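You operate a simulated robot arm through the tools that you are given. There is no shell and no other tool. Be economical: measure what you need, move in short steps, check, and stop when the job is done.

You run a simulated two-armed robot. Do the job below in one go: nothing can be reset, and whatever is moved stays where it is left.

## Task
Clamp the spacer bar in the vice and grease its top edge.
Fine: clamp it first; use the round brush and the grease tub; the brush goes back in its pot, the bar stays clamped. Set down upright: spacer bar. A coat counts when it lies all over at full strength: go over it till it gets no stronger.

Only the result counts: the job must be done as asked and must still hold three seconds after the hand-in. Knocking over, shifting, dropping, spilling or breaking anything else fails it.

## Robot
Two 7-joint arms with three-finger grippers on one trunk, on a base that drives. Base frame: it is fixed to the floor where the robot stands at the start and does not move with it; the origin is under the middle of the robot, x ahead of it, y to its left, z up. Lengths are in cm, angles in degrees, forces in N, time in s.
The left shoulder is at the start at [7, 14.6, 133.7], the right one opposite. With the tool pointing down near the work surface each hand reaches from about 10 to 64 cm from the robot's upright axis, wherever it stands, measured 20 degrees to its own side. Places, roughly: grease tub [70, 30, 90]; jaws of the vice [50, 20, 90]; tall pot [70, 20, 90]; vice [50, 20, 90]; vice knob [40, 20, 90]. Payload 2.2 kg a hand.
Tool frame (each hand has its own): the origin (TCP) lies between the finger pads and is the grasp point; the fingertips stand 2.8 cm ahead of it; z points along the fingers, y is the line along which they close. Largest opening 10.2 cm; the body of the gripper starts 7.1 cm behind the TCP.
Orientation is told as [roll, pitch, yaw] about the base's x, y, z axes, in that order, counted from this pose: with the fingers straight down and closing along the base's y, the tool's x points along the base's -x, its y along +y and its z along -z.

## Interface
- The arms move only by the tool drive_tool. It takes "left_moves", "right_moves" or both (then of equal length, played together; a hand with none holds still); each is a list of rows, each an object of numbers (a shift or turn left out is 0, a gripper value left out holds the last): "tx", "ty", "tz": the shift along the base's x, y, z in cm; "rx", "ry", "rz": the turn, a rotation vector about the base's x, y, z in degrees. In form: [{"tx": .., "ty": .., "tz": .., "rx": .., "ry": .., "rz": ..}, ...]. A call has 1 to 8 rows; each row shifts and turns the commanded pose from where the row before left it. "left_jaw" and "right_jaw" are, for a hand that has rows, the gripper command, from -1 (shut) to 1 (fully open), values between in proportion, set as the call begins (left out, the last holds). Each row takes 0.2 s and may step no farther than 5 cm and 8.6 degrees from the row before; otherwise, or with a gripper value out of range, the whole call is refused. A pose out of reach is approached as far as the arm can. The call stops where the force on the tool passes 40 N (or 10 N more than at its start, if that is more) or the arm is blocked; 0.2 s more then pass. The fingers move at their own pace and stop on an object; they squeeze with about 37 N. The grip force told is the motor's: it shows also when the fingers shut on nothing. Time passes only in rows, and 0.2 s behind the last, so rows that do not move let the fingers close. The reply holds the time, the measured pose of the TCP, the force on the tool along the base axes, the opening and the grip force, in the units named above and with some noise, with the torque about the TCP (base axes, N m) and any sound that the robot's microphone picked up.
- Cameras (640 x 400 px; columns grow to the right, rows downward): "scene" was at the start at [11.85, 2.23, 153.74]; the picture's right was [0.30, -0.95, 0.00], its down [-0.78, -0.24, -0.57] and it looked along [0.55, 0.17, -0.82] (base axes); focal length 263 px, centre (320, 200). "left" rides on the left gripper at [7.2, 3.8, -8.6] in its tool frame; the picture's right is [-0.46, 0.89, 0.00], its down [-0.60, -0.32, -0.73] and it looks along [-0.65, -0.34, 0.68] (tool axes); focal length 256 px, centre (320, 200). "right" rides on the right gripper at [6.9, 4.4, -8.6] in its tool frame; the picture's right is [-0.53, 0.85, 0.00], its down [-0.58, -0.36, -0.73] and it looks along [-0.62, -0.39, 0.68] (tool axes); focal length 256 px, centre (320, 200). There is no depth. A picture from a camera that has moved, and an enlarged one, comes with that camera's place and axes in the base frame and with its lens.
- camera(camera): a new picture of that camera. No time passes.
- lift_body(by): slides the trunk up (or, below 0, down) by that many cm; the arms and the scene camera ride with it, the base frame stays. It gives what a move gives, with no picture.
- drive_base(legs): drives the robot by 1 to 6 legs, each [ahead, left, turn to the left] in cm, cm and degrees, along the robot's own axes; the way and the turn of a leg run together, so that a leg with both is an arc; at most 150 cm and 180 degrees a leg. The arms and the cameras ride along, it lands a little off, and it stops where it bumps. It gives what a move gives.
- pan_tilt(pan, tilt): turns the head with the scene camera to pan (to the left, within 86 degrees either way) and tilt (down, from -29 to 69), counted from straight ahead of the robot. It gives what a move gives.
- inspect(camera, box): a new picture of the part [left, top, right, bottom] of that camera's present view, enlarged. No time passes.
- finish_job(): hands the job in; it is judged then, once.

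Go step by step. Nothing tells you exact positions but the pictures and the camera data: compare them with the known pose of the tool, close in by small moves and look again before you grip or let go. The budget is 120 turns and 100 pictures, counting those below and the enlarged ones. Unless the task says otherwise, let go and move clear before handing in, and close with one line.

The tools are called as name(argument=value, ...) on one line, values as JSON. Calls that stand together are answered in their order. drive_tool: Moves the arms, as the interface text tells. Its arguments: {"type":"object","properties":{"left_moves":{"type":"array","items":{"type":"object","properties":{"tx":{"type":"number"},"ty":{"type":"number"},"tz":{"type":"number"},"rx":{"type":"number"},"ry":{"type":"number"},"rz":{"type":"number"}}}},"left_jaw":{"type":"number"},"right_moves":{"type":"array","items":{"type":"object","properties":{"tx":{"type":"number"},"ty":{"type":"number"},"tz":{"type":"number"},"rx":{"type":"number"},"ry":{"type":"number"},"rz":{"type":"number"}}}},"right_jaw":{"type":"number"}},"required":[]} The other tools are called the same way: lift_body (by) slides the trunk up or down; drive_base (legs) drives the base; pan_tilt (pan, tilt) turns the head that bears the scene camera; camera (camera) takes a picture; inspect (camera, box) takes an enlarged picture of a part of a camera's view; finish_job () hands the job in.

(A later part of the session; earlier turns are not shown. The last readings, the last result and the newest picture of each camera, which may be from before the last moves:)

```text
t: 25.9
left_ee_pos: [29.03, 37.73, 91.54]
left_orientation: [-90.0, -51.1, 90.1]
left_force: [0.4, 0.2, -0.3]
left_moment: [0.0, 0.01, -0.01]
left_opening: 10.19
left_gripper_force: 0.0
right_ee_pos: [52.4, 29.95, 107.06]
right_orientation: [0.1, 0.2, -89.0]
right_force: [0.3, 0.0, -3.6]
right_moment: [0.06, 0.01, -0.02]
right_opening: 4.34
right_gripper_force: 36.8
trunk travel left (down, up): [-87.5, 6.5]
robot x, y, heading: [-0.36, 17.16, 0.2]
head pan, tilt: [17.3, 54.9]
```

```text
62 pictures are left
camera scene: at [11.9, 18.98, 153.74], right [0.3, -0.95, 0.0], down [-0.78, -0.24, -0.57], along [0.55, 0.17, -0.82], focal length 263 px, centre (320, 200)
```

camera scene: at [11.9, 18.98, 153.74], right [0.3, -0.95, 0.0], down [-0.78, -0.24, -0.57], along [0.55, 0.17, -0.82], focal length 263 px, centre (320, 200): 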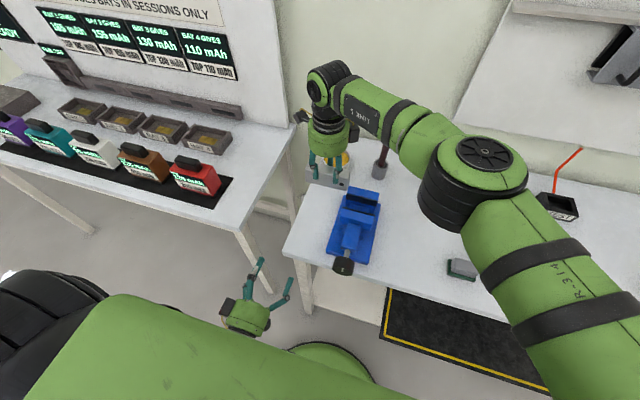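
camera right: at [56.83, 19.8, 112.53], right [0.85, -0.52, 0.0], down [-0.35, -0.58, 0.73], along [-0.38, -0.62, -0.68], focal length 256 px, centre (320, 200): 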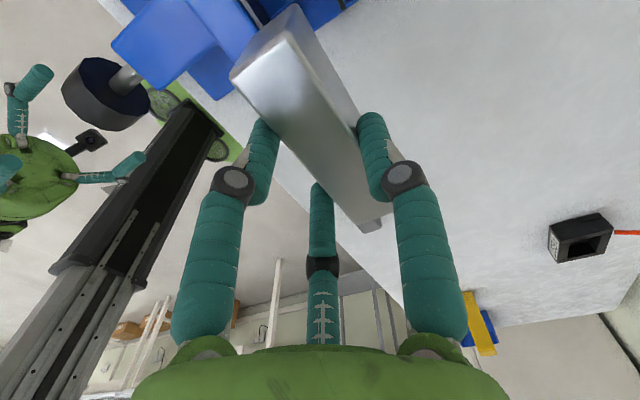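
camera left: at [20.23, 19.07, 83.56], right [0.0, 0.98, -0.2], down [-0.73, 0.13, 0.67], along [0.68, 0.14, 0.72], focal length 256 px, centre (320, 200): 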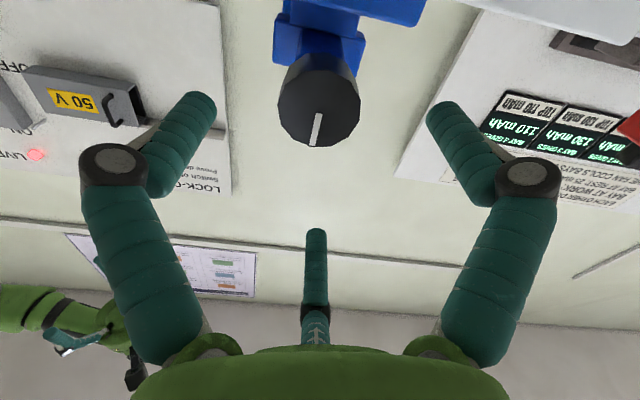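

Now bring the bar back over the jaws.

drive_tool(right_moves=[{"tx": 0.8, "ty": -4.7}, {"tx": 0.7, "ty": -4.7}, {"tz": -4}])

inspect(camera="scene", box=[310, 130, 410, 280])

camera(camera="right")

```text
t: 26.7
left_ee_pos: [29.06, 38.24, 91.54]
left_orientation: [-90.1, -50.9, 90.1]
left_force: [-0.1, -0.4, -1.1]
left_moment: [0.02, -0.03, -0.04]
left_opening: 10.19
left_gripper_force: 0.1
right_ee_pos: [53.99, 21.31, 103.11]
right_orientation: [0.0, -0.1, -88.9]
right_force: [0.4, 0.9, -3.2]
right_moment: [-0.04, 0.01, -0.01]
right_opening: 4.34
right_gripper_force: 37.3
trunk travel left (down, up): [-87.5, 6.5]
robot x, y, heading: [0.03, 16.89, -0.1]
head pan, tilt: [17.3, 54.9]
```

```text
2.67 times, centred on (360, 205) of scene
camera zoom: at [11.92, 19.84, 153.73], right [0.3, -0.95, 0.0], down [-0.78, -0.25, -0.57], along [0.55, 0.17, -0.82], focal length 702 px, centre (213, 187)
```

zoom: 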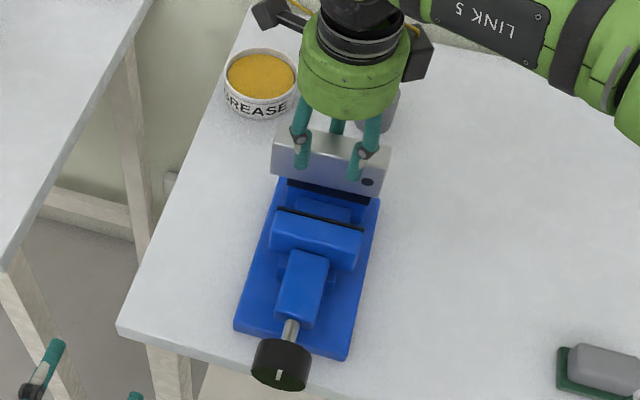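

```text
60 pictures are left
camera right: at [58.32, 28.23, 111.63], right [0.86, -0.52, 0.0], down [-0.35, -0.58, 0.73], along [-0.38, -0.63, -0.68], focal length 256 px, centre (320, 200)
```

right: 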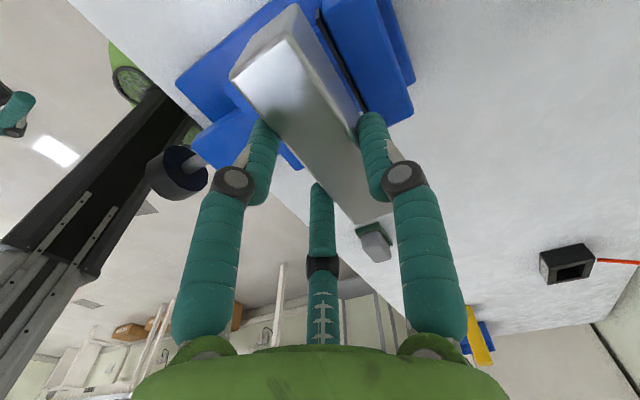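

The bar is over the jaw opening. I'll zoom in to check yaw and x before lowering.

inspect(camera="scene", box=[335, 165, 385, 225])

inspect(camera="right", box=[200, 0, 440, 150])

```text
6.67 times, centred on (360, 195) of scene
camera zoom: at [11.92, 19.84, 153.73], right [0.3, -0.95, 0.0], down [-0.78, -0.25, -0.57], along [0.55, 0.17, -0.82], focal length 1754 px, centre (53, 233)
```

zoom: 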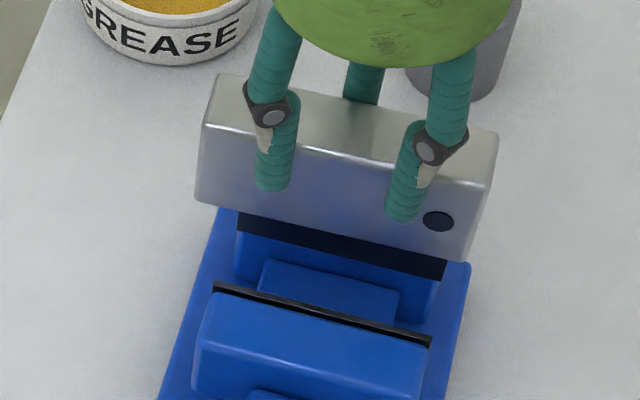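

```text
2.67 times, centred on (320, 75) of right
camera zoom: at [58.32, 28.23, 111.63], right [0.86, -0.52, 0.0], down [-0.35, -0.58, 0.73], along [-0.38, -0.63, -0.68], focal length 683 px, centre (320, 533)
```

zoom: 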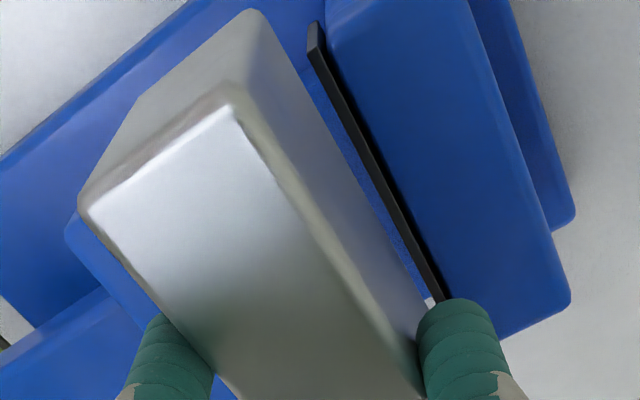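

Bar's back face is ~0.2 cm in front of the fixed jaw, and it's about 0.4 too far left. Correct and lower in steps.

drive_tool(right_moves=[{"tx": -0.3, "ty": -0.4}, {"tz": -2}, {"tz": -1.7}])

inspect(camera="scene", box=[335, 165, 385, 225])

inspect(camera="right", box=[200, 0, 440, 150])

```text
t: 27.5
left_ee_pos: [28.98, 37.9, 91.51]
left_orientation: [-89.9, -50.9, 90.1]
left_force: [0.3, 0.0, -0.7]
left_moment: [-0.02, 0.06, -0.01]
left_opening: 10.22
left_gripper_force: 0.1
right_ee_pos: [53.71, 20.34, 99.19]
right_orientation: [0.0, -0.2, -88.9]
right_force: [-0.9, -0.2, -4.0]
right_moment: [0.0, -0.01, -0.01]
right_opening: 4.33
right_gripper_force: 37.2
trunk travel left (down, up): [-87.5, 6.5]
robot x, y, heading: [-0.11, 17.17, 0.1]
head pan, tilt: [17.3, 54.9]
```

```text
6.67 times, centred on (360, 195) of scene
camera zoom: at [11.93, 19.37, 153.73], right [0.3, -0.95, 0.0], down [-0.78, -0.25, -0.57], along [0.55, 0.17, -0.82], focal length 1754 px, centre (53, 233)
```

zoom: 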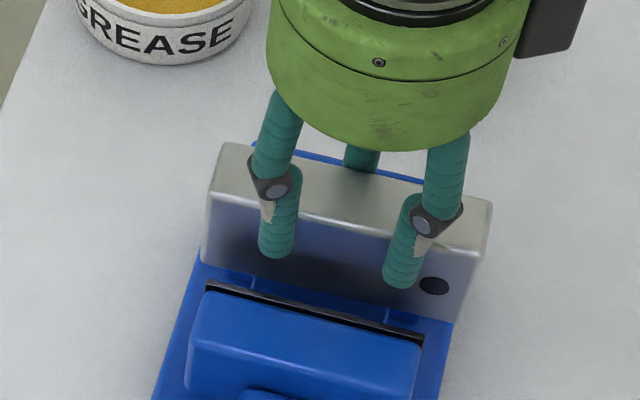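

```text
2.67 times, centred on (320, 75) of right
camera zoom: at [58.09, 27.3, 107.82], right [0.85, -0.52, 0.0], down [-0.35, -0.58, 0.73], along [-0.38, -0.63, -0.68], focal length 683 px, centre (320, 533)
```

zoom: 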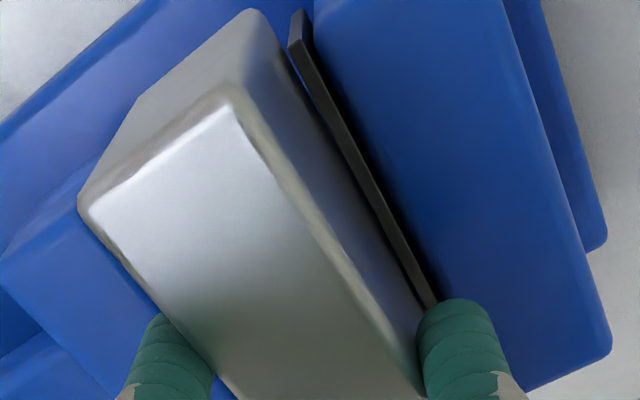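

Shift +0.4 in y and lower the final 1.7 cm.

drive_tool(right_moves=[{"ty": 0.4}, {"tz": -1}, {"tz": -0.7}])

inspect(camera="scene", box=[335, 165, 385, 225])

inspect(camera="right", box=[200, 0, 440, 150])

```text
t: 28.3
left_ee_pos: [29.05, 37.91, 91.55]
left_orientation: [-89.9, -50.8, 90.1]
left_force: [0.2, 0.3, 0.5]
left_moment: [0.02, 0.01, 0.0]
left_opening: 10.2
left_gripper_force: 0.0
right_ee_pos: [53.66, 20.8, 97.66]
right_orientation: [0.1, -0.1, -89.0]
right_force: [0.5, 0.2, -2.8]
right_moment: [-0.02, 0.05, 0.03]
right_opening: 4.35
right_gripper_force: 37.0
trunk travel left (down, up): [-87.5, 6.5]
robot x, y, heading: [0.46, 17.19, 0.2]
head pan, tilt: [17.3, 54.9]
```

```text
6.67 times, centred on (360, 195) of scene
camera zoom: at [11.9, 19.33, 153.73], right [0.3, -0.95, 0.0], down [-0.78, -0.25, -0.57], along [0.55, 0.17, -0.82], focal length 1754 px, centre (53, 233)
```

zoom: 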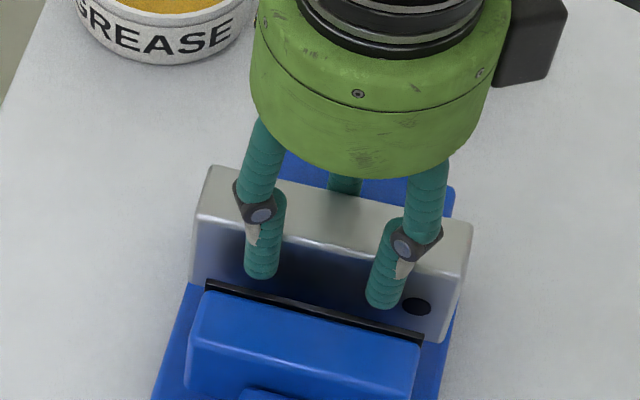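

```text
2.67 times, centred on (320, 75) of right
camera zoom: at [58.03, 27.69, 106.18], right [0.85, -0.52, 0.0], down [-0.36, -0.58, 0.73], along [-0.38, -0.62, -0.68], focal length 683 px, centre (320, 533)
```

zoom: 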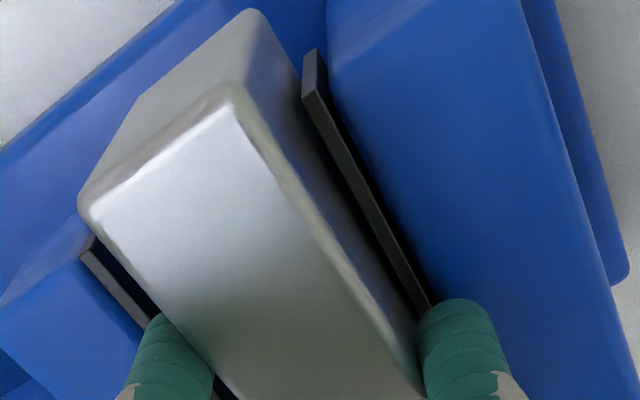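

The bar sits between the jaws, ~0.5 cm clear of both fingertips and jaw tops. Now the left hand goes to the knob, winding the wrist back for a long stroke.

drive_tool(left_moves=[{"ty": -3.5, "rx": -8}, {"ty": -3.5, "rx": -8}, {"ty": -3.5, "rx": -8}, {"ty": -3.5, "rx": -8}, {"ty": -3.2, "rx": -8}, {"rx": -8}, {"rx": -8}, {"rx": -8}])

camera(camera="left")

camera(camera="scene")

```text
t: 30.1
left_ee_pos: [28.73, 32.48, 93.13]
left_orientation: [-89.4, -35.5, 89.9]
left_force: [-1.2, 0.0, -0.3]
left_moment: [-0.02, 0.01, -0.05]
left_opening: 10.23
left_gripper_force: 0.1
left hand out of reach, approached as far as the arm can: row 2, 3, 4, 5, 6, 7, 8
right_ee_pos: [53.81, 20.77, 97.61]
right_orientation: [0.0, 0.1, -89.1]
right_force: [-0.7, 0.1, -3.0]
right_moment: [0.02, 0.06, 0.02]
right_opening: 4.35
right_gripper_force: 37.5
trunk travel left (down, up): [-87.5, 6.5]
robot x, y, heading: [-0.05, 17.1, -0.1]
head pan, tilt: [17.3, 54.9]
```

```text
53 pictures are left
camera left: at [20.02, 28.67, 85.82], right [-0.01, 0.89, -0.45], down [-0.73, 0.3, 0.62], along [0.69, 0.33, 0.65], focal length 256 px, centre (320, 200)
```

left: 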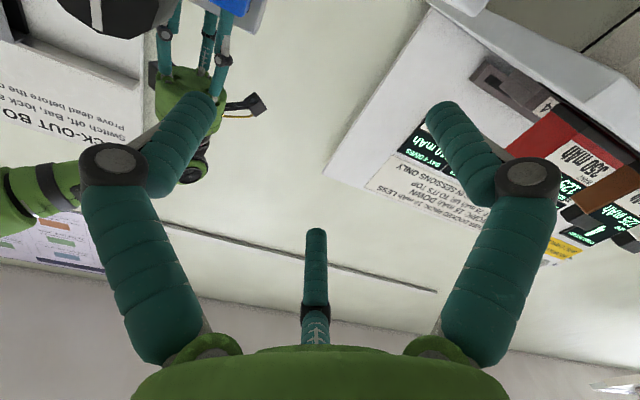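

```text
52 pictures are left
camera scene: at [11.9, 19.36, 153.73], right [0.3, -0.95, 0.0], down [-0.78, -0.25, -0.57], along [0.55, 0.17, -0.82], focal length 263 px, centre (320, 200)
```

scene: 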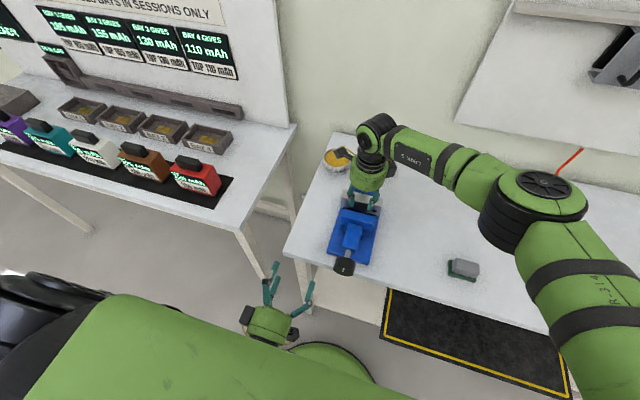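

The wrist roll limits the move; I'll unwind toward neutral while moving across.

drive_tool(left_moves=[{"rx": 8}, {"ty": -1.5, "rx": 8}, {"ty": -2, "rx": 8}, {"ty": -2, "rx": 8}, {"ty": -2, "rx": 8}, {"ty": -2, "rx": 6}, {"ty": -2}])

```text
t: 31.7
left_ee_pos: [28.66, 20.55, 93.31]
left_orientation: [-88.7, -81.7, 89.3]
left_force: [0.1, 0.7, 0.1]
left_moment: [0.01, 0.02, -0.01]
left_opening: 10.2
left_gripper_force: 0.1
right_ee_pos: [53.64, 20.63, 97.59]
right_orientation: [0.1, 0.0, -89.0]
right_force: [0.0, -0.6, -3.4]
right_moment: [0.01, 0.01, 0.0]
right_opening: 4.34
right_gripper_force: 36.7
trunk travel left (down, up): [-87.5, 6.5]
robot x, y, heading: [0.04, 17.12, -0.2]
head pan, tilt: [17.3, 54.9]
```

drive_tool(left_moves=[{"tz": -1.8}])

camera(camera="left")

```text
t: 32.1
left_ee_pos: [28.74, 20.66, 91.49]
left_orientation: [-88.9, -81.6, 89.4]
left_force: [-0.3, 0.2, 0.3]
left_moment: [0.01, 0.0, -0.04]
left_opening: 10.22
left_gripper_force: 0.1
right_ee_pos: [53.74, 20.73, 97.61]
right_orientation: [-0.1, 0.0, -89.1]
right_force: [0.5, 0.1, -3.3]
right_moment: [-0.01, 0.03, 0.01]
right_opening: 4.34
right_gripper_force: 37.5
trunk travel left (down, up): [-87.5, 6.5]
robot x, y, heading: [0.16, 17.27, 0.2]
head pan, tilt: [17.3, 54.9]
```

```text
51 pictures are left
camera left: at [19.91, 23.21, 83.76], right [-0.01, 0.94, 0.33], down [-0.73, -0.23, 0.65], along [0.69, -0.23, 0.69], focal length 256 px, centre (320, 200)
```

left: 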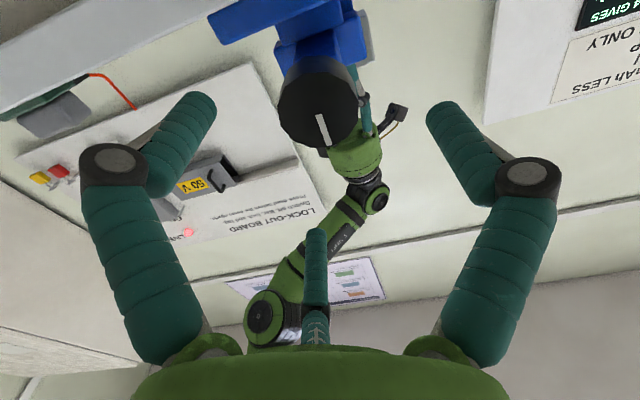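

Knob centred. Slide on, grip, and turn to close.

drive_tool(left_moves=[{"tx": 3.6, "ty": 0.1}, {"tx": 3.6}])

drive_tool(left_moves=[{}, {}, {}], left_jaw=-1)

drive_tool(left_moves=[{"rx": 8}, {"rx": 8}, {"rx": 8}, {"rx": 8}, {"rx": 8}, {"rx": 8}, {"rx": 8}, {"rx": 8}])

drive_tool(left_moves=[{"rx": 8}, {"rx": 8}, {"rx": 8}, {"rx": 8}])

camera(camera="left")

inspect(camera="right", box=[160, 0, 440, 150])

```text
t: 32.7
left_ee_pos: [36.04, 20.77, 91.56]
left_orientation: [-88.7, -81.5, 89.1]
left_force: [0.0, 0.3, 0.1]
left_moment: [0.02, -0.01, 0.03]
left_opening: 10.19
left_gripper_force: 0.1
right_ee_pos: [53.69, 20.74, 97.63]
right_orientation: [0.0, 0.0, -89.0]
right_force: [-0.3, -0.4, -3.7]
right_moment: [0.02, 0.07, 0.01]
right_opening: 4.36
right_gripper_force: 36.8
trunk travel left (down, up): [-87.5, 6.5]
robot x, y, heading: [0.05, 17.0, -0.0]
head pan, tilt: [17.3, 54.9]
```

```text
t: 33.5
left_ee_pos: [35.9, 20.6, 91.37]
left_orientation: [-86.4, -81.6, 86.7]
left_force: [-9.4, -2.2, -14.6]
left_moment: [0.03, 0.58, -0.52]
left_opening: 4.88
left_gripper_force: 44.4
right_ee_pos: [53.68, 20.72, 97.56]
right_orientation: [0.0, 0.0, -89.0]
right_force: [-1.3, -0.2, -3.6]
right_moment: [-0.02, 0.03, -0.01]
right_opening: 4.34
right_gripper_force: 37.3
trunk travel left (down, up): [-87.5, 6.5]
robot x, y, heading: [0.03, 16.96, -0.3]
head pan, tilt: [17.3, 54.9]
```

```text
t: 35.3
left_ee_pos: [35.8, 20.73, 91.48]
left_orientation: [90.3, -34.5, -89.7]
left_force: [-12.5, -2.9, -15.2]
left_moment: [-0.02, 1.34, 0.22]
left_opening: 4.86
left_gripper_force: 44.7
right_ee_pos: [53.7, 20.67, 97.71]
right_orientation: [0.1, -0.1, -89.0]
right_force: [0.1, 0.1, -3.7]
right_moment: [0.01, 0.01, 0.02]
right_opening: 4.34
right_gripper_force: 37.3
trunk travel left (down, up): [-87.5, 6.5]
robot x, y, heading: [-0.02, 17.16, 0.4]
head pan, tilt: [17.3, 54.9]
```

```text
t: 36.3
left_ee_pos: [35.73, 20.78, 91.52]
left_orientation: [90.3, -2.3, -90.0]
left_force: [-11.3, -4.8, -13.8]
left_moment: [-0.04, 0.81, 0.55]
left_opening: 4.88
left_gripper_force: 45.3
right_ee_pos: [53.53, 20.67, 97.7]
right_orientation: [0.1, 0.1, -89.1]
right_force: [0.0, 0.0, -2.9]
right_moment: [0.02, 0.0, -0.01]
right_opening: 4.34
right_gripper_force: 36.5
trunk travel left (down, up): [-87.5, 6.5]
robot x, y, heading: [0.04, 16.89, 0.2]
head pan, tilt: [17.3, 54.9]
```

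```text
50 pictures are left
camera left: at [27.03, 28.01, 94.8], right [-0.01, -0.43, 0.9], down [-0.73, -0.62, -0.3], along [0.69, -0.66, -0.31], focal length 256 px, centre (320, 200)
```

left: 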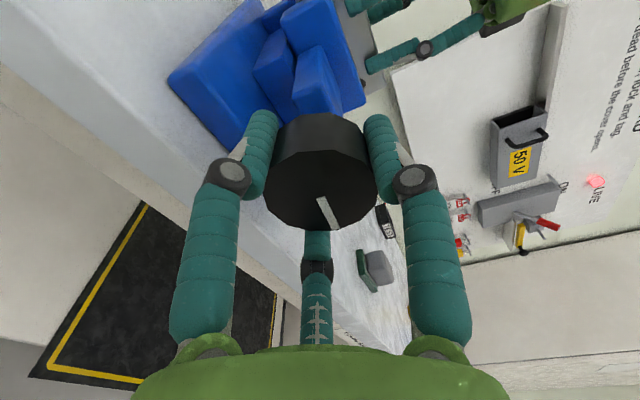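

```text
2.29 times, centred on (300, 75) of right
camera zoom: at [57.91, 27.63, 106.26], right [0.85, -0.52, 0.0], down [-0.36, -0.58, 0.73], along [-0.38, -0.62, -0.68], focal length 585 px, centre (366, 486)
```

zoom: 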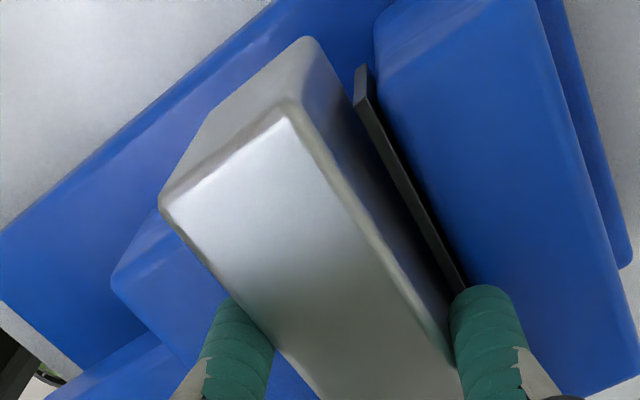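

Turning works; the moving jaw is advancing toward the bar. Continue.

drive_tool(left_moves=[{"rx": 8}, {"rx": 8}, {"rx": 8}, {"rx": 8}, {"rx": 8}, {"rx": 8}])

inspect(camera="scene", box=[325, 165, 395, 285])

```text
t: 37.7
left_ee_pos: [35.79, 20.73, 91.43]
left_orientation: [90.4, 45.6, -90.1]
left_force: [-16.0, -6.8, -9.9]
left_moment: [-0.16, 0.79, 0.65]
left_opening: 4.86
left_gripper_force: 45.4
right_ee_pos: [53.74, 20.56, 97.59]
right_orientation: [0.2, 0.1, -89.1]
right_force: [9.8, 2.7, -4.2]
right_moment: [0.09, -0.19, -1.24]
right_opening: 4.33
right_gripper_force: 37.1
trunk travel left (down, up): [-87.5, 6.5]
robot x, y, heading: [-0.1, 17.31, 0.1]
head pan, tilt: [17.3, 54.9]
```

```text
3.33 times, centred on (360, 225) of scene
camera zoom: at [11.86, 19.26, 153.74], right [0.3, -0.95, 0.0], down [-0.78, -0.24, -0.57], along [0.55, 0.17, -0.82], focal length 877 px, centre (187, 117)
```

zoom: 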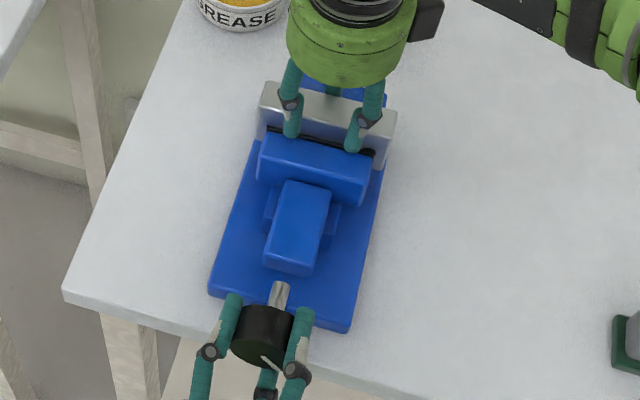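

The moving jaw has touched the bar, unevenly. I'll let the right hand yield: a slight clockwise turn and +x shift toward the fixed jaw.

drive_tool(right_moves=[{"tx": 0.15, "rz": -0.8}, {"tx": 0.1, "rz": -0.7}])

inspect(camera="right", box=[160, 0, 440, 150])

```text
t: 38.3
left_ee_pos: [35.88, 20.69, 91.45]
left_orientation: [90.5, 45.6, -90.1]
left_force: [-10.9, -4.8, -11.1]
left_moment: [-0.05, 0.58, -0.42]
left_opening: 4.85
left_gripper_force: 45.1
right_ee_pos: [53.82, 20.71, 97.61]
right_orientation: [0.1, -0.1, -90.2]
right_force: [2.9, -0.5, 1.1]
right_moment: [-0.23, -0.13, 0.76]
right_opening: 4.35
right_gripper_force: 37.5
trunk travel left (down, up): [-87.5, 6.5]
robot x, y, heading: [0.0, 17.01, 0.1]
head pan, tilt: [17.3, 54.9]
```

```text
2.29 times, centred on (300, 75) of right
camera zoom: at [58.29, 27.54, 106.21], right [0.84, -0.54, 0.0], down [-0.37, -0.57, 0.73], along [-0.39, -0.62, -0.68], focal length 585 px, centre (366, 486)
```

zoom: 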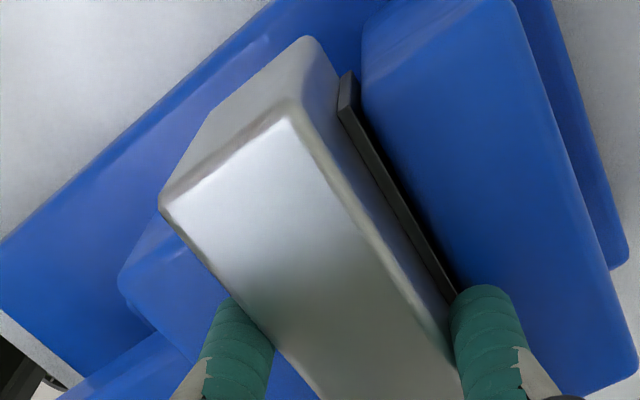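

Slight over-rotation; correct +0.5° and continue turning the knob in small steps while yielding.

drive_tool(left_moves=[{"rx": 8}, {"rx": 8}], right_moves=[{"rz": 0.5, "tx": 0.05}, {"tx": 0.1}])

drive_tool(left_moves=[{"rx": 8}, {"rx": 8}], right_moves=[{"tx": 0.05}, {"tx": 0.05}])

```text
t: 38.9
left_ee_pos: [35.8, 20.63, 91.57]
left_orientation: [90.4, 61.5, -90.0]
left_force: [-2.7, -10.6, -15.8]
left_moment: [-1.06, 0.46, -0.01]
left_opening: 4.89
left_gripper_force: 45.1
right_ee_pos: [53.84, 20.73, 97.67]
right_orientation: [-0.1, 0.0, -90.0]
right_force: [-6.6, -0.4, 5.3]
right_moment: [-0.76, -0.07, -0.14]
right_opening: 4.34
right_gripper_force: 36.8
trunk travel left (down, up): [-87.5, 6.5]
robot x, y, heading: [0.12, 17.47, 0.1]
head pan, tilt: [17.3, 54.9]
```

```text
t: 39.5
left_ee_pos: [35.72, 20.69, 91.31]
left_orientation: [89.7, 77.6, -91.2]
left_force: [6.2, -10.0, -25.7]
left_moment: [-1.27, 0.16, -0.3]
left_opening: 4.86
left_gripper_force: 45.1
right_ee_pos: [53.83, 20.75, 97.72]
right_orientation: [-0.2, 0.1, -89.9]
right_force: [-18.7, -4.5, 6.4]
right_moment: [0.1, 0.15, -0.28]
right_opening: 4.32
right_gripper_force: 36.6
trunk travel left (down, up): [-87.5, 6.5]
robot x, y, heading: [-0.07, 17.4, 0.2]
head pan, tilt: [17.3, 54.9]
```

Both sides now resist: the knob torque is up and the bar bears on the fixed jaw. Relax the right hand and look.

drive_tool(right_moves=[{"tx": -0.2}])

camera(camera="left")

inspect(camera="right", box=[160, 0, 440, 150])

inspect(camera="scene", box=[325, 165, 395, 285])

```text
t: 39.9
left_ee_pos: [35.85, 20.75, 91.47]
left_orientation: [89.6, 77.6, -91.0]
left_force: [4.6, -8.1, -24.0]
left_moment: [-1.03, -0.07, -0.28]
left_opening: 4.87
left_gripper_force: 44.9
right_ee_pos: [53.94, 20.67, 97.61]
right_orientation: [0.0, 0.1, -90.0]
right_force: [-16.4, -5.2, 4.3]
right_moment: [0.37, 0.53, 0.13]
right_opening: 4.34
right_gripper_force: 35.9
trunk travel left (down, up): [-87.5, 6.5]
robot x, y, heading: [-0.15, 16.85, 0.2]
head pan, tilt: [17.3, 54.9]
```

```text
46 pictures are left
camera left: at [27.08, 18.5, 99.16], right [-0.01, -0.96, -0.27], down [-0.73, 0.19, -0.66], along [0.68, 0.19, -0.71], focal length 256 px, centre (320, 200)
```

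left: 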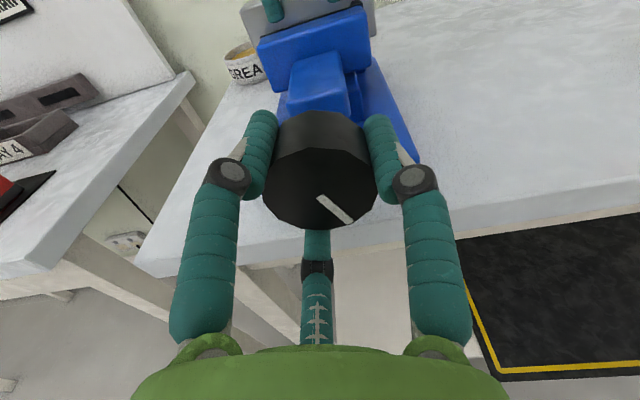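

```text
2.29 times, centred on (300, 75) of right
camera zoom: at [58.3, 27.54, 106.2], right [0.85, -0.53, 0.0], down [-0.36, -0.58, 0.73], along [-0.39, -0.62, -0.68], focal length 585 px, centre (366, 486)
```

zoom: 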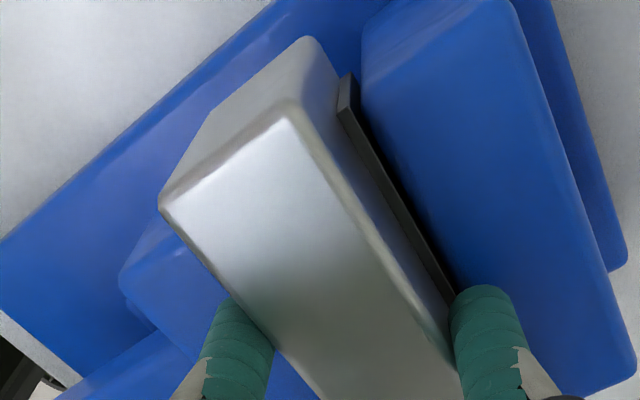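

```text
3.33 times, centred on (360, 225) of scene
camera zoom: at [11.7, 19.05, 153.74], right [0.3, -0.95, 0.0], down [-0.78, -0.24, -0.58], along [0.55, 0.17, -0.82], focal length 877 px, centre (187, 117)
```

zoom: 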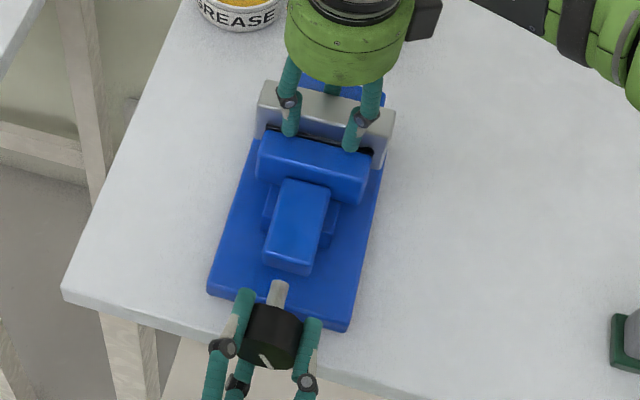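

The knob slips in the fingers at full grip torque, so the vice is tight. Release the bar with the right hand, rise, and verify.

drive_tool(right_moves=[{}, {}, {}], right_jaw=0.3)

drive_tool(right_moves=[{"tz": 2}, {"tz": 4}, {"tz": 4}])

drive_tool(left_moves=[{"rx": 8}, {"rx": 8}])

inspect(camera="scene", box=[325, 165, 395, 285])

camera(camera="right")

```text
t: 40.7
left_ee_pos: [35.94, 20.6, 91.34]
left_orientation: [89.4, 77.4, -91.3]
left_force: [-9.6, -7.9, -18.5]
left_moment: [-0.97, 0.56, -0.13]
left_opening: 4.88
left_gripper_force: 45.1
right_ee_pos: [53.89, 20.75, 97.68]
right_orientation: [0.1, 0.1, -90.0]
right_force: [-0.4, 0.0, 0.3]
right_moment: [-0.01, 0.02, -0.02]
right_opening: 6.64
right_gripper_force: 0.1
trunk travel left (down, up): [-87.5, 6.5]
robot x, y, heading: [0.11, 17.42, 0.2]
head pan, tilt: [17.3, 54.9]
```

```text
t: 41.5
left_ee_pos: [35.82, 20.69, 91.39]
left_orientation: [89.5, 77.6, -91.3]
left_force: [-10.3, -8.9, -18.6]
left_moment: [-0.94, 0.35, 0.04]
left_opening: 4.9
left_gripper_force: 45.0
right_ee_pos: [53.91, 20.77, 107.7]
right_orientation: [0.1, -0.1, -89.9]
right_force: [0.5, 0.0, -0.1]
right_moment: [-0.02, -0.03, 0.01]
right_opening: 6.63
right_gripper_force: 0.0
trunk travel left (down, up): [-87.5, 6.5]
robot x, y, heading: [0.07, 17.24, 0.2]
head pan, tilt: [17.3, 54.9]
```

```text
t: 42.1
left_ee_pos: [35.97, 20.76, 91.49]
left_orientation: [-90.0, 86.3, 89.4]
left_force: [-7.8, -7.7, -12.7]
left_moment: [-0.51, 0.59, -0.09]
left_opening: 4.87
left_gripper_force: 45.3
right_ee_pos: [54.01, 20.69, 107.7]
right_orientation: [0.0, 0.0, -89.9]
right_force: [0.2, 0.4, 0.1]
right_moment: [0.0, -0.01, 0.02]
right_opening: 6.62
right_gripper_force: 0.0
trunk travel left (down, up): [-87.5, 6.5]
robot x, y, heading: [-0.18, 17.24, 0.1]
head pan, tilt: [17.3, 54.9]
```

```text
3.33 times, centred on (360, 225) of scene
camera zoom: at [11.8, 19.18, 153.75], right [0.3, -0.95, 0.0], down [-0.78, -0.24, -0.57], along [0.55, 0.17, -0.82], focal length 877 px, centre (187, 117)
```

zoom: 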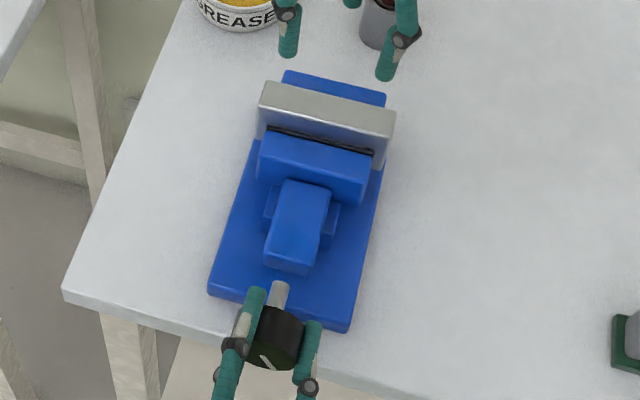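

```text
42 pictures are left
camera right: at [58.41, 27.64, 116.18], right [0.85, -0.53, 0.0], down [-0.37, -0.58, 0.73], along [-0.39, -0.62, -0.68], focal length 256 px, centre (320, 200)
```

right: 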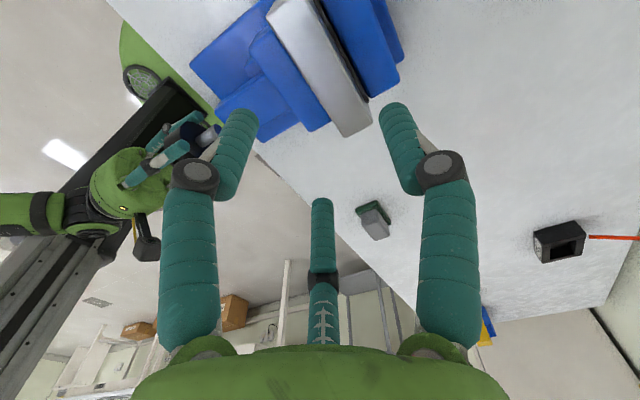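

The bar stays put, clamped level. Now release the knob, back off the left hand and unwind it, and park the right hand higher and to the right.

drive_tool(left_moves=[{}, {}, {"tx": -4}, {"tx": -3}], left_jaw=1)

drive_tool(left_moves=[{"rx": -8.5, "ty": 1}, {"rx": -8.5, "ty": 1}, {"rx": -8.5, "ty": 1}, {"rx": -8.5, "ty": 1}, {"rx": -8.5, "ty": 1}, {"rx": -8.5, "ty": 1}, {"rx": -8.5, "ty": 1}, {"rx": -8.5, "ty": 1}], right_moves=[{"tz": 3, "tx": -1}, {"tz": 3, "tx": -1}, {"ty": -3, "tx": -2, "tz": 1}, {"ty": -4, "tx": -2, "tz": 1}, {"ty": -4, "tx": -2}, {"ty": -4, "tx": -2}, {"ty": -4, "tx": -2}, {"ty": -4, "tx": -2}])

drive_tool(left_moves=[{"rx": -8.5}, {"rx": -8.5}, {"rx": -8.5}, {"rx": -8.5}, {"rx": -8.5}, {"rx": -8.5}, {"rx": -8.5}, {"rx": -8.5}])

pan_tilt(pan=0, tilt=65)

camera(camera="scene")

```text
t: 43.1
left_ee_pos: [28.76, 20.76, 91.58]
left_orientation: [-91.8, 86.5, 87.6]
left_force: [-0.1, 0.1, 0.1]
left_moment: [-0.01, -0.01, 0.01]
left_opening: 10.18
left_gripper_force: 0.0
right_ee_pos: [53.95, 21.01, 107.65]
right_orientation: [0.1, 0.1, -90.0]
right_force: [0.4, 0.6, -0.2]
right_moment: [0.0, -0.02, -0.03]
right_opening: 6.62
right_gripper_force: 0.1
trunk travel left (down, up): [-87.5, 6.5]
robot x, y, heading: [-0.16, 17.06, 0.2]
head pan, tilt: [17.3, 54.9]
```

```text
t: 44.9
left_ee_pos: [28.69, 28.74, 91.58]
left_orientation: [90.5, 25.4, -89.9]
left_force: [0.2, -1.0, 0.4]
left_moment: [-0.01, 0.0, -0.01]
left_opening: 10.17
left_gripper_force: 0.1
right_ee_pos: [39.49, -2.37, 115.67]
right_orientation: [0.2, -0.1, -90.0]
right_force: [-1.0, 0.4, -0.3]
right_moment: [0.0, -0.03, 0.01]
right_opening: 6.63
right_gripper_force: 0.1
trunk travel left (down, up): [-87.5, 6.5]
robot x, y, heading: [-0.03, 17.33, 0.2]
head pan, tilt: [17.3, 54.9]
```

```text
t: 46.7
left_ee_pos: [28.88, 28.92, 91.5]
left_orientation: [90.4, -42.7, -89.8]
left_force: [0.2, -0.4, 0.4]
left_moment: [0.0, 0.02, 0.05]
left_opening: 10.19
left_gripper_force: 0.0
right_ee_pos: [39.61, -2.1, 115.7]
right_orientation: [0.1, 0.0, -90.0]
right_force: [0.3, 0.4, 0.1]
right_moment: [-0.01, 0.02, -0.02]
right_opening: 6.63
right_gripper_force: 0.0
trunk travel left (down, up): [-87.5, 6.5]
robot x, y, heading: [0.09, 17.14, 0.2]
head pan, tilt: [17.3, 54.9]
```

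```text
t: 47.5
left_ee_pos: [28.98, 28.76, 91.44]
left_orientation: [90.4, -42.5, -89.9]
left_force: [-0.2, 0.5, 0.3]
left_moment: [0.03, 0.03, 0.01]
left_opening: 10.19
left_gripper_force: 0.0
right_ee_pos: [39.66, -2.02, 115.59]
right_orientation: [0.1, 0.1, -89.9]
right_force: [-0.2, -0.2, 0.4]
right_moment: [0.0, 0.03, 0.02]
right_opening: 6.63
right_gripper_force: 0.1
trunk travel left (down, up): [-87.5, 6.5]
robot x, y, heading: [-0.2, 17.34, 0.2]
head pan, tilt: [0.0, 65.0]
```

```text
41 pictures are left
camera scene: at [11.01, 17.21, 152.57], right [0.0, -1.0, 0.0], down [-0.91, 0.0, -0.42], along [0.42, 0.0, -0.91], focal length 263 px, centre (320, 200)
```

scene: 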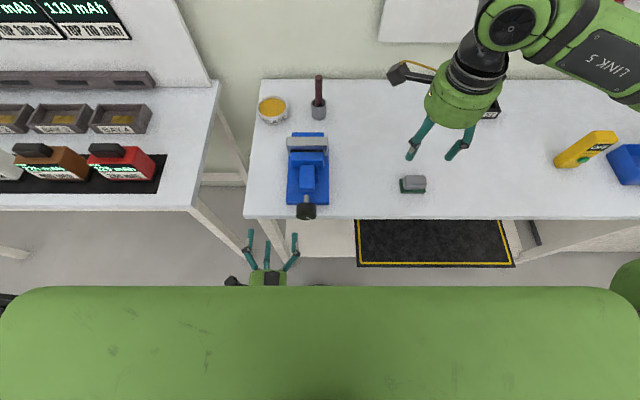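

Let me see what is underneath the table before driving closer.

inspect(camera="scene", box=[230, 190, 550, 290])

```text
2.00 times, centred on (390, 240) of scene
camera zoom: at [11.01, 17.21, 152.57], right [0.0, -1.0, 0.0], down [-0.91, 0.0, -0.42], along [0.42, 0.0, -0.91], focal length 526 px, centre (180, 120)
```

zoom: 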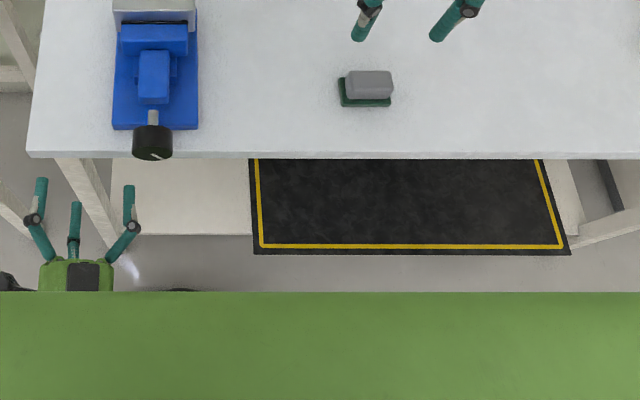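

A shelf sits under the table, so I can only edge forward ~8 cm; lowering the trunk also extends reach. First reorient the left hand to point down at height, and raise the right hand.

drive_tool(left_moves=[{"rx": -8, "tz": 3}, {"rx": -8, "tz": 3}, {"rx": -8, "tz": 3}, {"rx": -8, "tz": 3}, {"rx": -8, "tz": 3}, {"rx": -7.5, "tz": 3}, {"ry": 8.5, "tz": 2, "tx": 1}, {"ry": 8.5, "tz": 2, "tx": 1}], right_moves=[{"tz": 2}, {"tz": 2}, {"tz": 2}, {"tz": 2}, {"tz": 2}, {"tz": 2}, {"ty": -3}, {"ty": -3}])

drive_tool(left_moves=[{"ry": 8.5, "tz": 2, "tx": 1}, {"ry": 8.5, "tz": 2, "tx": 1}, {"ry": 8.5, "tz": 1, "tx": 1}, {"ry": 8.5, "tx": 1}, {"ry": 8.5}, {"ry": 8.5}, {"ry": 8.5}, {"ry": 8.5}])

drive_tool(left_moves=[{"ry": 5}])

```text
t: 49.3
left_ee_pos: [31.82, 25.35, 108.38]
left_orientation: [1.0, -72.9, -0.4]
left_force: [0.7, -0.7, 1.0]
left_moment: [0.01, -0.03, 0.0]
left_opening: 10.18
left_gripper_force: 0.2
left hand out of reach, approached as far as the arm can: row 7, 8
right_ee_pos: [39.85, -8.66, 127.55]
right_orientation: [0.1, 0.2, -90.0]
right_force: [0.5, -0.7, -0.3]
right_moment: [0.06, 0.03, 0.0]
right_opening: 6.62
right_gripper_force: 0.0
trunk travel left (down, up): [-87.5, 6.5]
robot x, y, heading: [0.05, 17.13, 0.1]
head pan, tilt: [0.0, 65.0]
```

```text
t: 50.4
left_ee_pos: [36.9, 26.76, 106.66]
left_orientation: [14.9, -34.3, -10.2]
left_force: [0.3, -0.3, 0.2]
left_moment: [-0.02, 0.01, -0.01]
left_opening: 10.22
left_gripper_force: 0.0
left hand out of reach, approached as far as the arm can: row 1, 2
right_ee_pos: [39.96, -8.2, 127.63]
right_orientation: [-0.1, 0.0, -89.9]
right_force: [0.6, -0.8, -0.7]
right_moment: [-0.02, 0.03, 0.01]
right_opening: 6.63
right_gripper_force: 0.1
trunk travel left (down, up): [-87.5, 6.5]
robot x, y, heading: [0.15, 16.89, -0.0]
head pan, tilt: [0.0, 65.0]
stopped in row 5 (left hand): the arm was blocked; the commanded pose is now the measured one
```

```text
t: 50.8
left_ee_pos: [36.24, 28.06, 105.59]
left_orientation: [17.4, -28.0, -11.7]
left_force: [0.0, 0.4, 0.3]
left_moment: [0.01, -0.05, -0.02]
left_opening: 10.2
left_gripper_force: 0.1
right_ee_pos: [39.77, -8.29, 127.56]
right_orientation: [0.1, 0.0, -90.0]
right_force: [0.0, 0.0, 1.0]
right_moment: [-0.03, 0.02, 0.0]
right_opening: 6.62
right_gripper_force: 0.0
trunk travel left (down, up): [-87.5, 6.5]
robot x, y, heading: [0.14, 17.71, -0.2]
head pan, tilt: [0.0, 65.0]
```

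The left arm got tangled near a joint limit; nudge outwards while finishing the rotation.

drive_tool(left_moves=[{"tx": 1, "ty": 1.5, "rx": -5, "ry": 5}, {"tx": 1, "ty": 1.5, "rx": -5, "ry": 5}, {"tx": 1, "ty": 1.5, "rx": -5, "ry": 6, "rz": 3}, {"tx": 1, "ty": 1, "ry": 6, "rz": 4}, {"ry": 5, "rz": 4}])

camera(camera="scene")

```text
t: 51.3
left_ee_pos: [37.88, 34.65, 104.2]
left_orientation: [17.4, -20.9, -10.6]
left_force: [-0.5, -0.2, 0.1]
left_moment: [-0.04, 0.03, 0.0]
left_opening: 10.19
left_gripper_force: 0.0
left hand out of reach, approached as far as the arm can: row 2
right_ee_pos: [39.83, -8.03, 127.58]
right_orientation: [0.0, -0.2, -90.0]
right_force: [-0.1, 0.3, -0.4]
right_moment: [-0.01, -0.01, -0.01]
right_opening: 6.65
right_gripper_force: 0.0
trunk travel left (down, up): [-87.5, 6.5]
robot x, y, heading: [0.11, 17.48, -0.1]
head pan, tilt: [0.0, 65.0]
stopped in row 2 (left hand): the arm was blocked; the commanded pose is now the measured one
```

```text
39 pictures are left
camera scene: at [11.12, 17.41, 152.56], right [0.0, -1.0, 0.0], down [-0.91, 0.0, -0.42], along [0.42, 0.0, -0.91], focal length 263 px, centre (320, 200)
```

scene: 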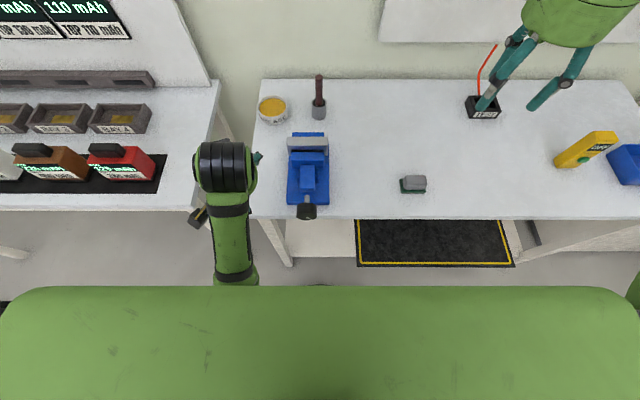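

drive_tool(left_moves=[{"tz": 2, "tx": 1}, {"tz": 2, "tx": 1, "ry": 3}, {"tz": 2, "ry": 4, "rx": -3}, {"tz": 2, "ry": 4, "rx": -3}, {"tz": 2, "ry": 4, "rx": -3}])

```text
t: 51.9
left_ee_pos: [39.1, 40.75, 106.13]
left_orientation: [29.1, -15.5, -13.2]
left_force: [-0.3, 0.5, 0.1]
left_moment: [-0.05, 0.04, -0.02]
left_opening: 10.18
left_gripper_force: 0.0
left hand out of reach, approached as far as the arm can: row 2
right_ee_pos: [39.99, -8.13, 127.59]
right_orientation: [0.0, -0.1, -89.9]
right_force: [-0.1, 0.6, 0.4]
right_moment: [0.01, -0.01, -0.01]
right_opening: 6.62
right_gripper_force: 0.1
trunk travel left (down, up): [-87.5, 6.5]
robot x, y, heading: [-0.06, 17.04, 0.2]
head pan, tilt: [0.0, 65.0]
stopped in row 2 (left hand): the arm was blocked; the commanded pose is now the measured one
```

drive_tool(left_moves=[{"tx": 3, "tz": 1}, {"tx": 3, "tz": 1}, {"tx": 3, "tz": 1}, {"tx": 3, "tz": 1}])

camera(camera="scene")

```text
t: 52.9
left_ee_pos: [51.17, 40.52, 110.18]
left_orientation: [29.1, -15.5, -13.1]
left_force: [-0.9, -0.6, -0.3]
left_moment: [0.0, 0.01, 0.0]
left_opening: 10.23
left_gripper_force: 0.1
right_ee_pos: [39.81, -8.43, 127.53]
right_orientation: [0.0, 0.0, -90.1]
right_force: [0.2, -0.3, -0.1]
right_moment: [0.0, 0.0, 0.04]
right_opening: 6.63
right_gripper_force: 0.0
trunk travel left (down, up): [-87.5, 6.5]
robot x, y, heading: [-0.12, 16.95, 0.3]
head pan, tilt: [0.0, 65.0]
```

```text
38 pictures are left
camera scene: at [11.15, 17.02, 152.55], right [0.0, -1.0, 0.0], down [-0.91, 0.0, -0.42], along [0.42, 0.0, -0.91], focal length 263 px, centre (320, 200)
```

scene: 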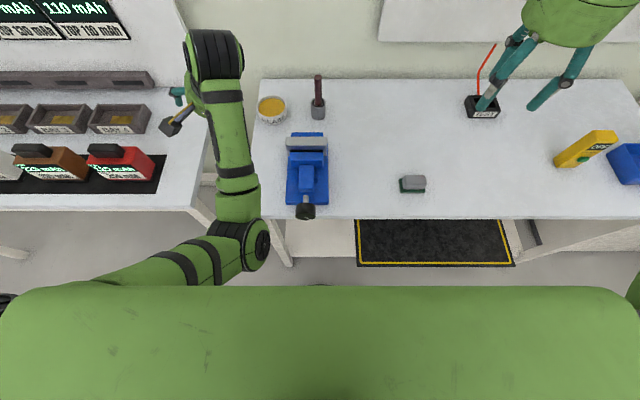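

Free again. Straighten the left hand to point down.

drive_tool(left_moves=[{"rx": -6, "ry": 3, "rz": 2.6}, {"rx": -6, "ry": 3, "rz": 2.6}, {"rx": -6, "ry": 3, "rz": 2.6}, {"rx": -6, "ry": 3, "rz": 2.6}, {"rx": -5, "ry": 3, "rz": 2.6}])

```text
t: 54.1
left_ee_pos: [53.49, 42.75, 108.16]
left_orientation: [-0.7, -2.6, 5.5]
left_force: [0.4, -0.4, 0.6]
left_moment: [-0.02, -0.03, 0.02]
left_opening: 10.19
left_gripper_force: 0.1
left hand out of reach, approached as far as the arm can: row 3, 4, 5
right_ee_pos: [39.95, -8.33, 127.54]
right_orientation: [0.0, 0.0, -90.0]
right_force: [0.1, 0.4, -0.3]
right_moment: [0.0, 0.02, 0.02]
right_opening: 6.64
right_gripper_force: 0.0
trunk travel left (down, up): [-87.5, 6.5]
robot x, y, heading: [0.16, 17.21, 0.0]
head pan, tilt: [0.0, 65.0]
```

Left hand points down at [53,43,108]. Raise it, lower the trunk 16 cm, then edge the base right 7 and ahead 8.

drive_tool(left_moves=[{"tz": 4}, {"tz": 4}, {"tz": 3}])

drive_base(legs=[[0, -7, 0], [5, 0, 0]])

drive_base(legs=[[3, 0, 0]])

lift_body(by=-16)

camera(camera="scene")

camera(camera="left")

```text
t: 54.9
left_ee_pos: [55.98, 43.8, 118.01]
left_orientation: [-1.2, -2.4, 5.1]
left_force: [-0.4, -0.6, 0.6]
left_moment: [-0.01, 0.0, -0.01]
left_opening: 10.18
left_gripper_force: 0.1
left hand out of reach, approached as far as the arm can: row 1, 2, 3
right_ee_pos: [39.8, -8.19, 127.63]
right_orientation: [0.0, 0.0, -90.0]
right_force: [0.4, 0.2, -0.7]
right_moment: [0.0, 0.0, 0.01]
right_opening: 6.65
right_gripper_force: 0.1
trunk travel left (down, up): [-87.5, 6.5]
robot x, y, heading: [0.13, 17.12, 0.2]
head pan, tilt: [0.0, 65.0]
```

```text
t: 56.4
left_ee_pos: [60.07, 37.3, 118.3]
left_orientation: [-1.2, -2.8, 5.3]
left_force: [-1.4, 0.9, 1.4]
left_moment: [-0.05, -0.13, -0.02]
left_opening: 10.21
left_gripper_force: 0.1
right_ee_pos: [43.76, -14.9, 127.99]
right_orientation: [0.7, -0.3, -90.1]
right_force: [-1.1, -0.4, 1.2]
right_moment: [-0.04, -0.1, 0.03]
right_opening: 6.62
right_gripper_force: 0.1
trunk travel left (down, up): [-87.5, 6.5]
robot x, y, heading: [5.1, 9.93, -0.1]
head pan, tilt: [0.0, 65.0]
```

```text
t: 57.3
left_ee_pos: [63.39, 37.05, 118.3]
left_orientation: [-1.0, -2.7, 5.2]
left_force: [-0.3, -0.2, 0.6]
left_moment: [0.03, -0.05, -0.01]
left_opening: 10.21
left_gripper_force: 0.0
right_ee_pos: [47.11, -15.21, 127.78]
right_orientation: [0.4, -0.1, -90.0]
right_force: [-1.1, -0.4, 0.6]
right_moment: [-0.01, -0.07, 0.0]
right_opening: 6.61
right_gripper_force: 0.1
trunk travel left (down, up): [-87.5, 6.5]
robot x, y, heading: [7.89, 10.35, 0.2]
head pan, tilt: [0.0, 65.0]
```

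```text
t: 59.1
left_ee_pos: [64.05, 36.91, 102.06]
left_orientation: [-1.1, -2.6, 5.2]
left_force: [-0.2, -0.2, -0.2]
left_moment: [-0.01, -0.03, -0.01]
left_opening: 10.2
left_gripper_force: 0.1
right_ee_pos: [47.69, -15.2, 111.67]
right_orientation: [0.2, 0.0, -90.0]
right_force: [0.9, -0.1, 0.2]
right_moment: [0.03, 0.03, 0.02]
right_opening: 6.65
right_gripper_force: 0.1
trunk travel left (down, up): [-71.5, 22.5]
robot x, y, heading: [8.18, 10.36, 0.2]
head pan, tilt: [0.0, 65.0]
```

```text
37 pictures are left
camera scene: at [18.83, 10.24, 136.58], right [0.0, -1.0, 0.0], down [-0.91, 0.0, -0.42], along [0.42, 0.0, -0.91], focal length 263 px, centre (320, 200)
```

scene: 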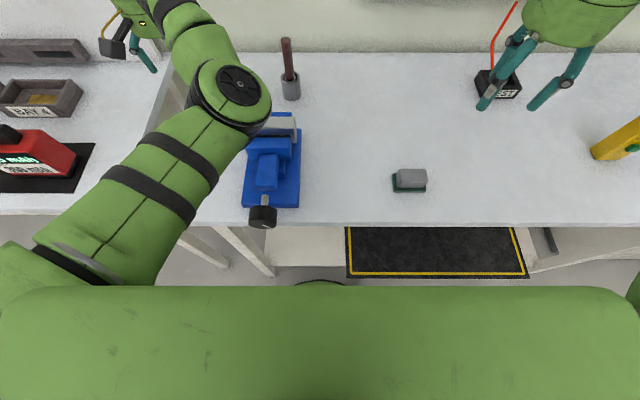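

```text
36 pictures are left
camera left: at [55.92, 40.13, 110.19], right [0.38, 0.92, 0.0], down [0.6, -0.25, 0.76], along [0.7, -0.29, -0.65], focal length 256 px, centre (320, 200)
```

left: 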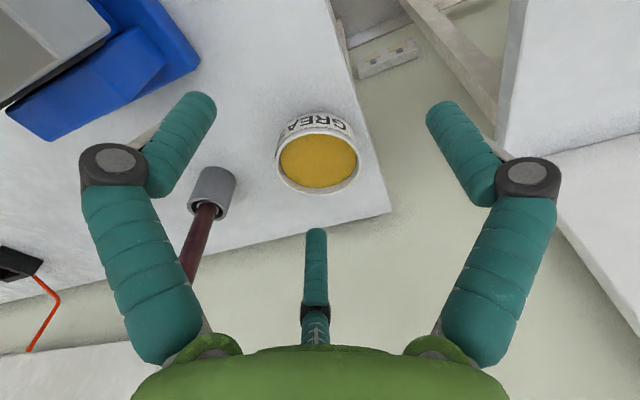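

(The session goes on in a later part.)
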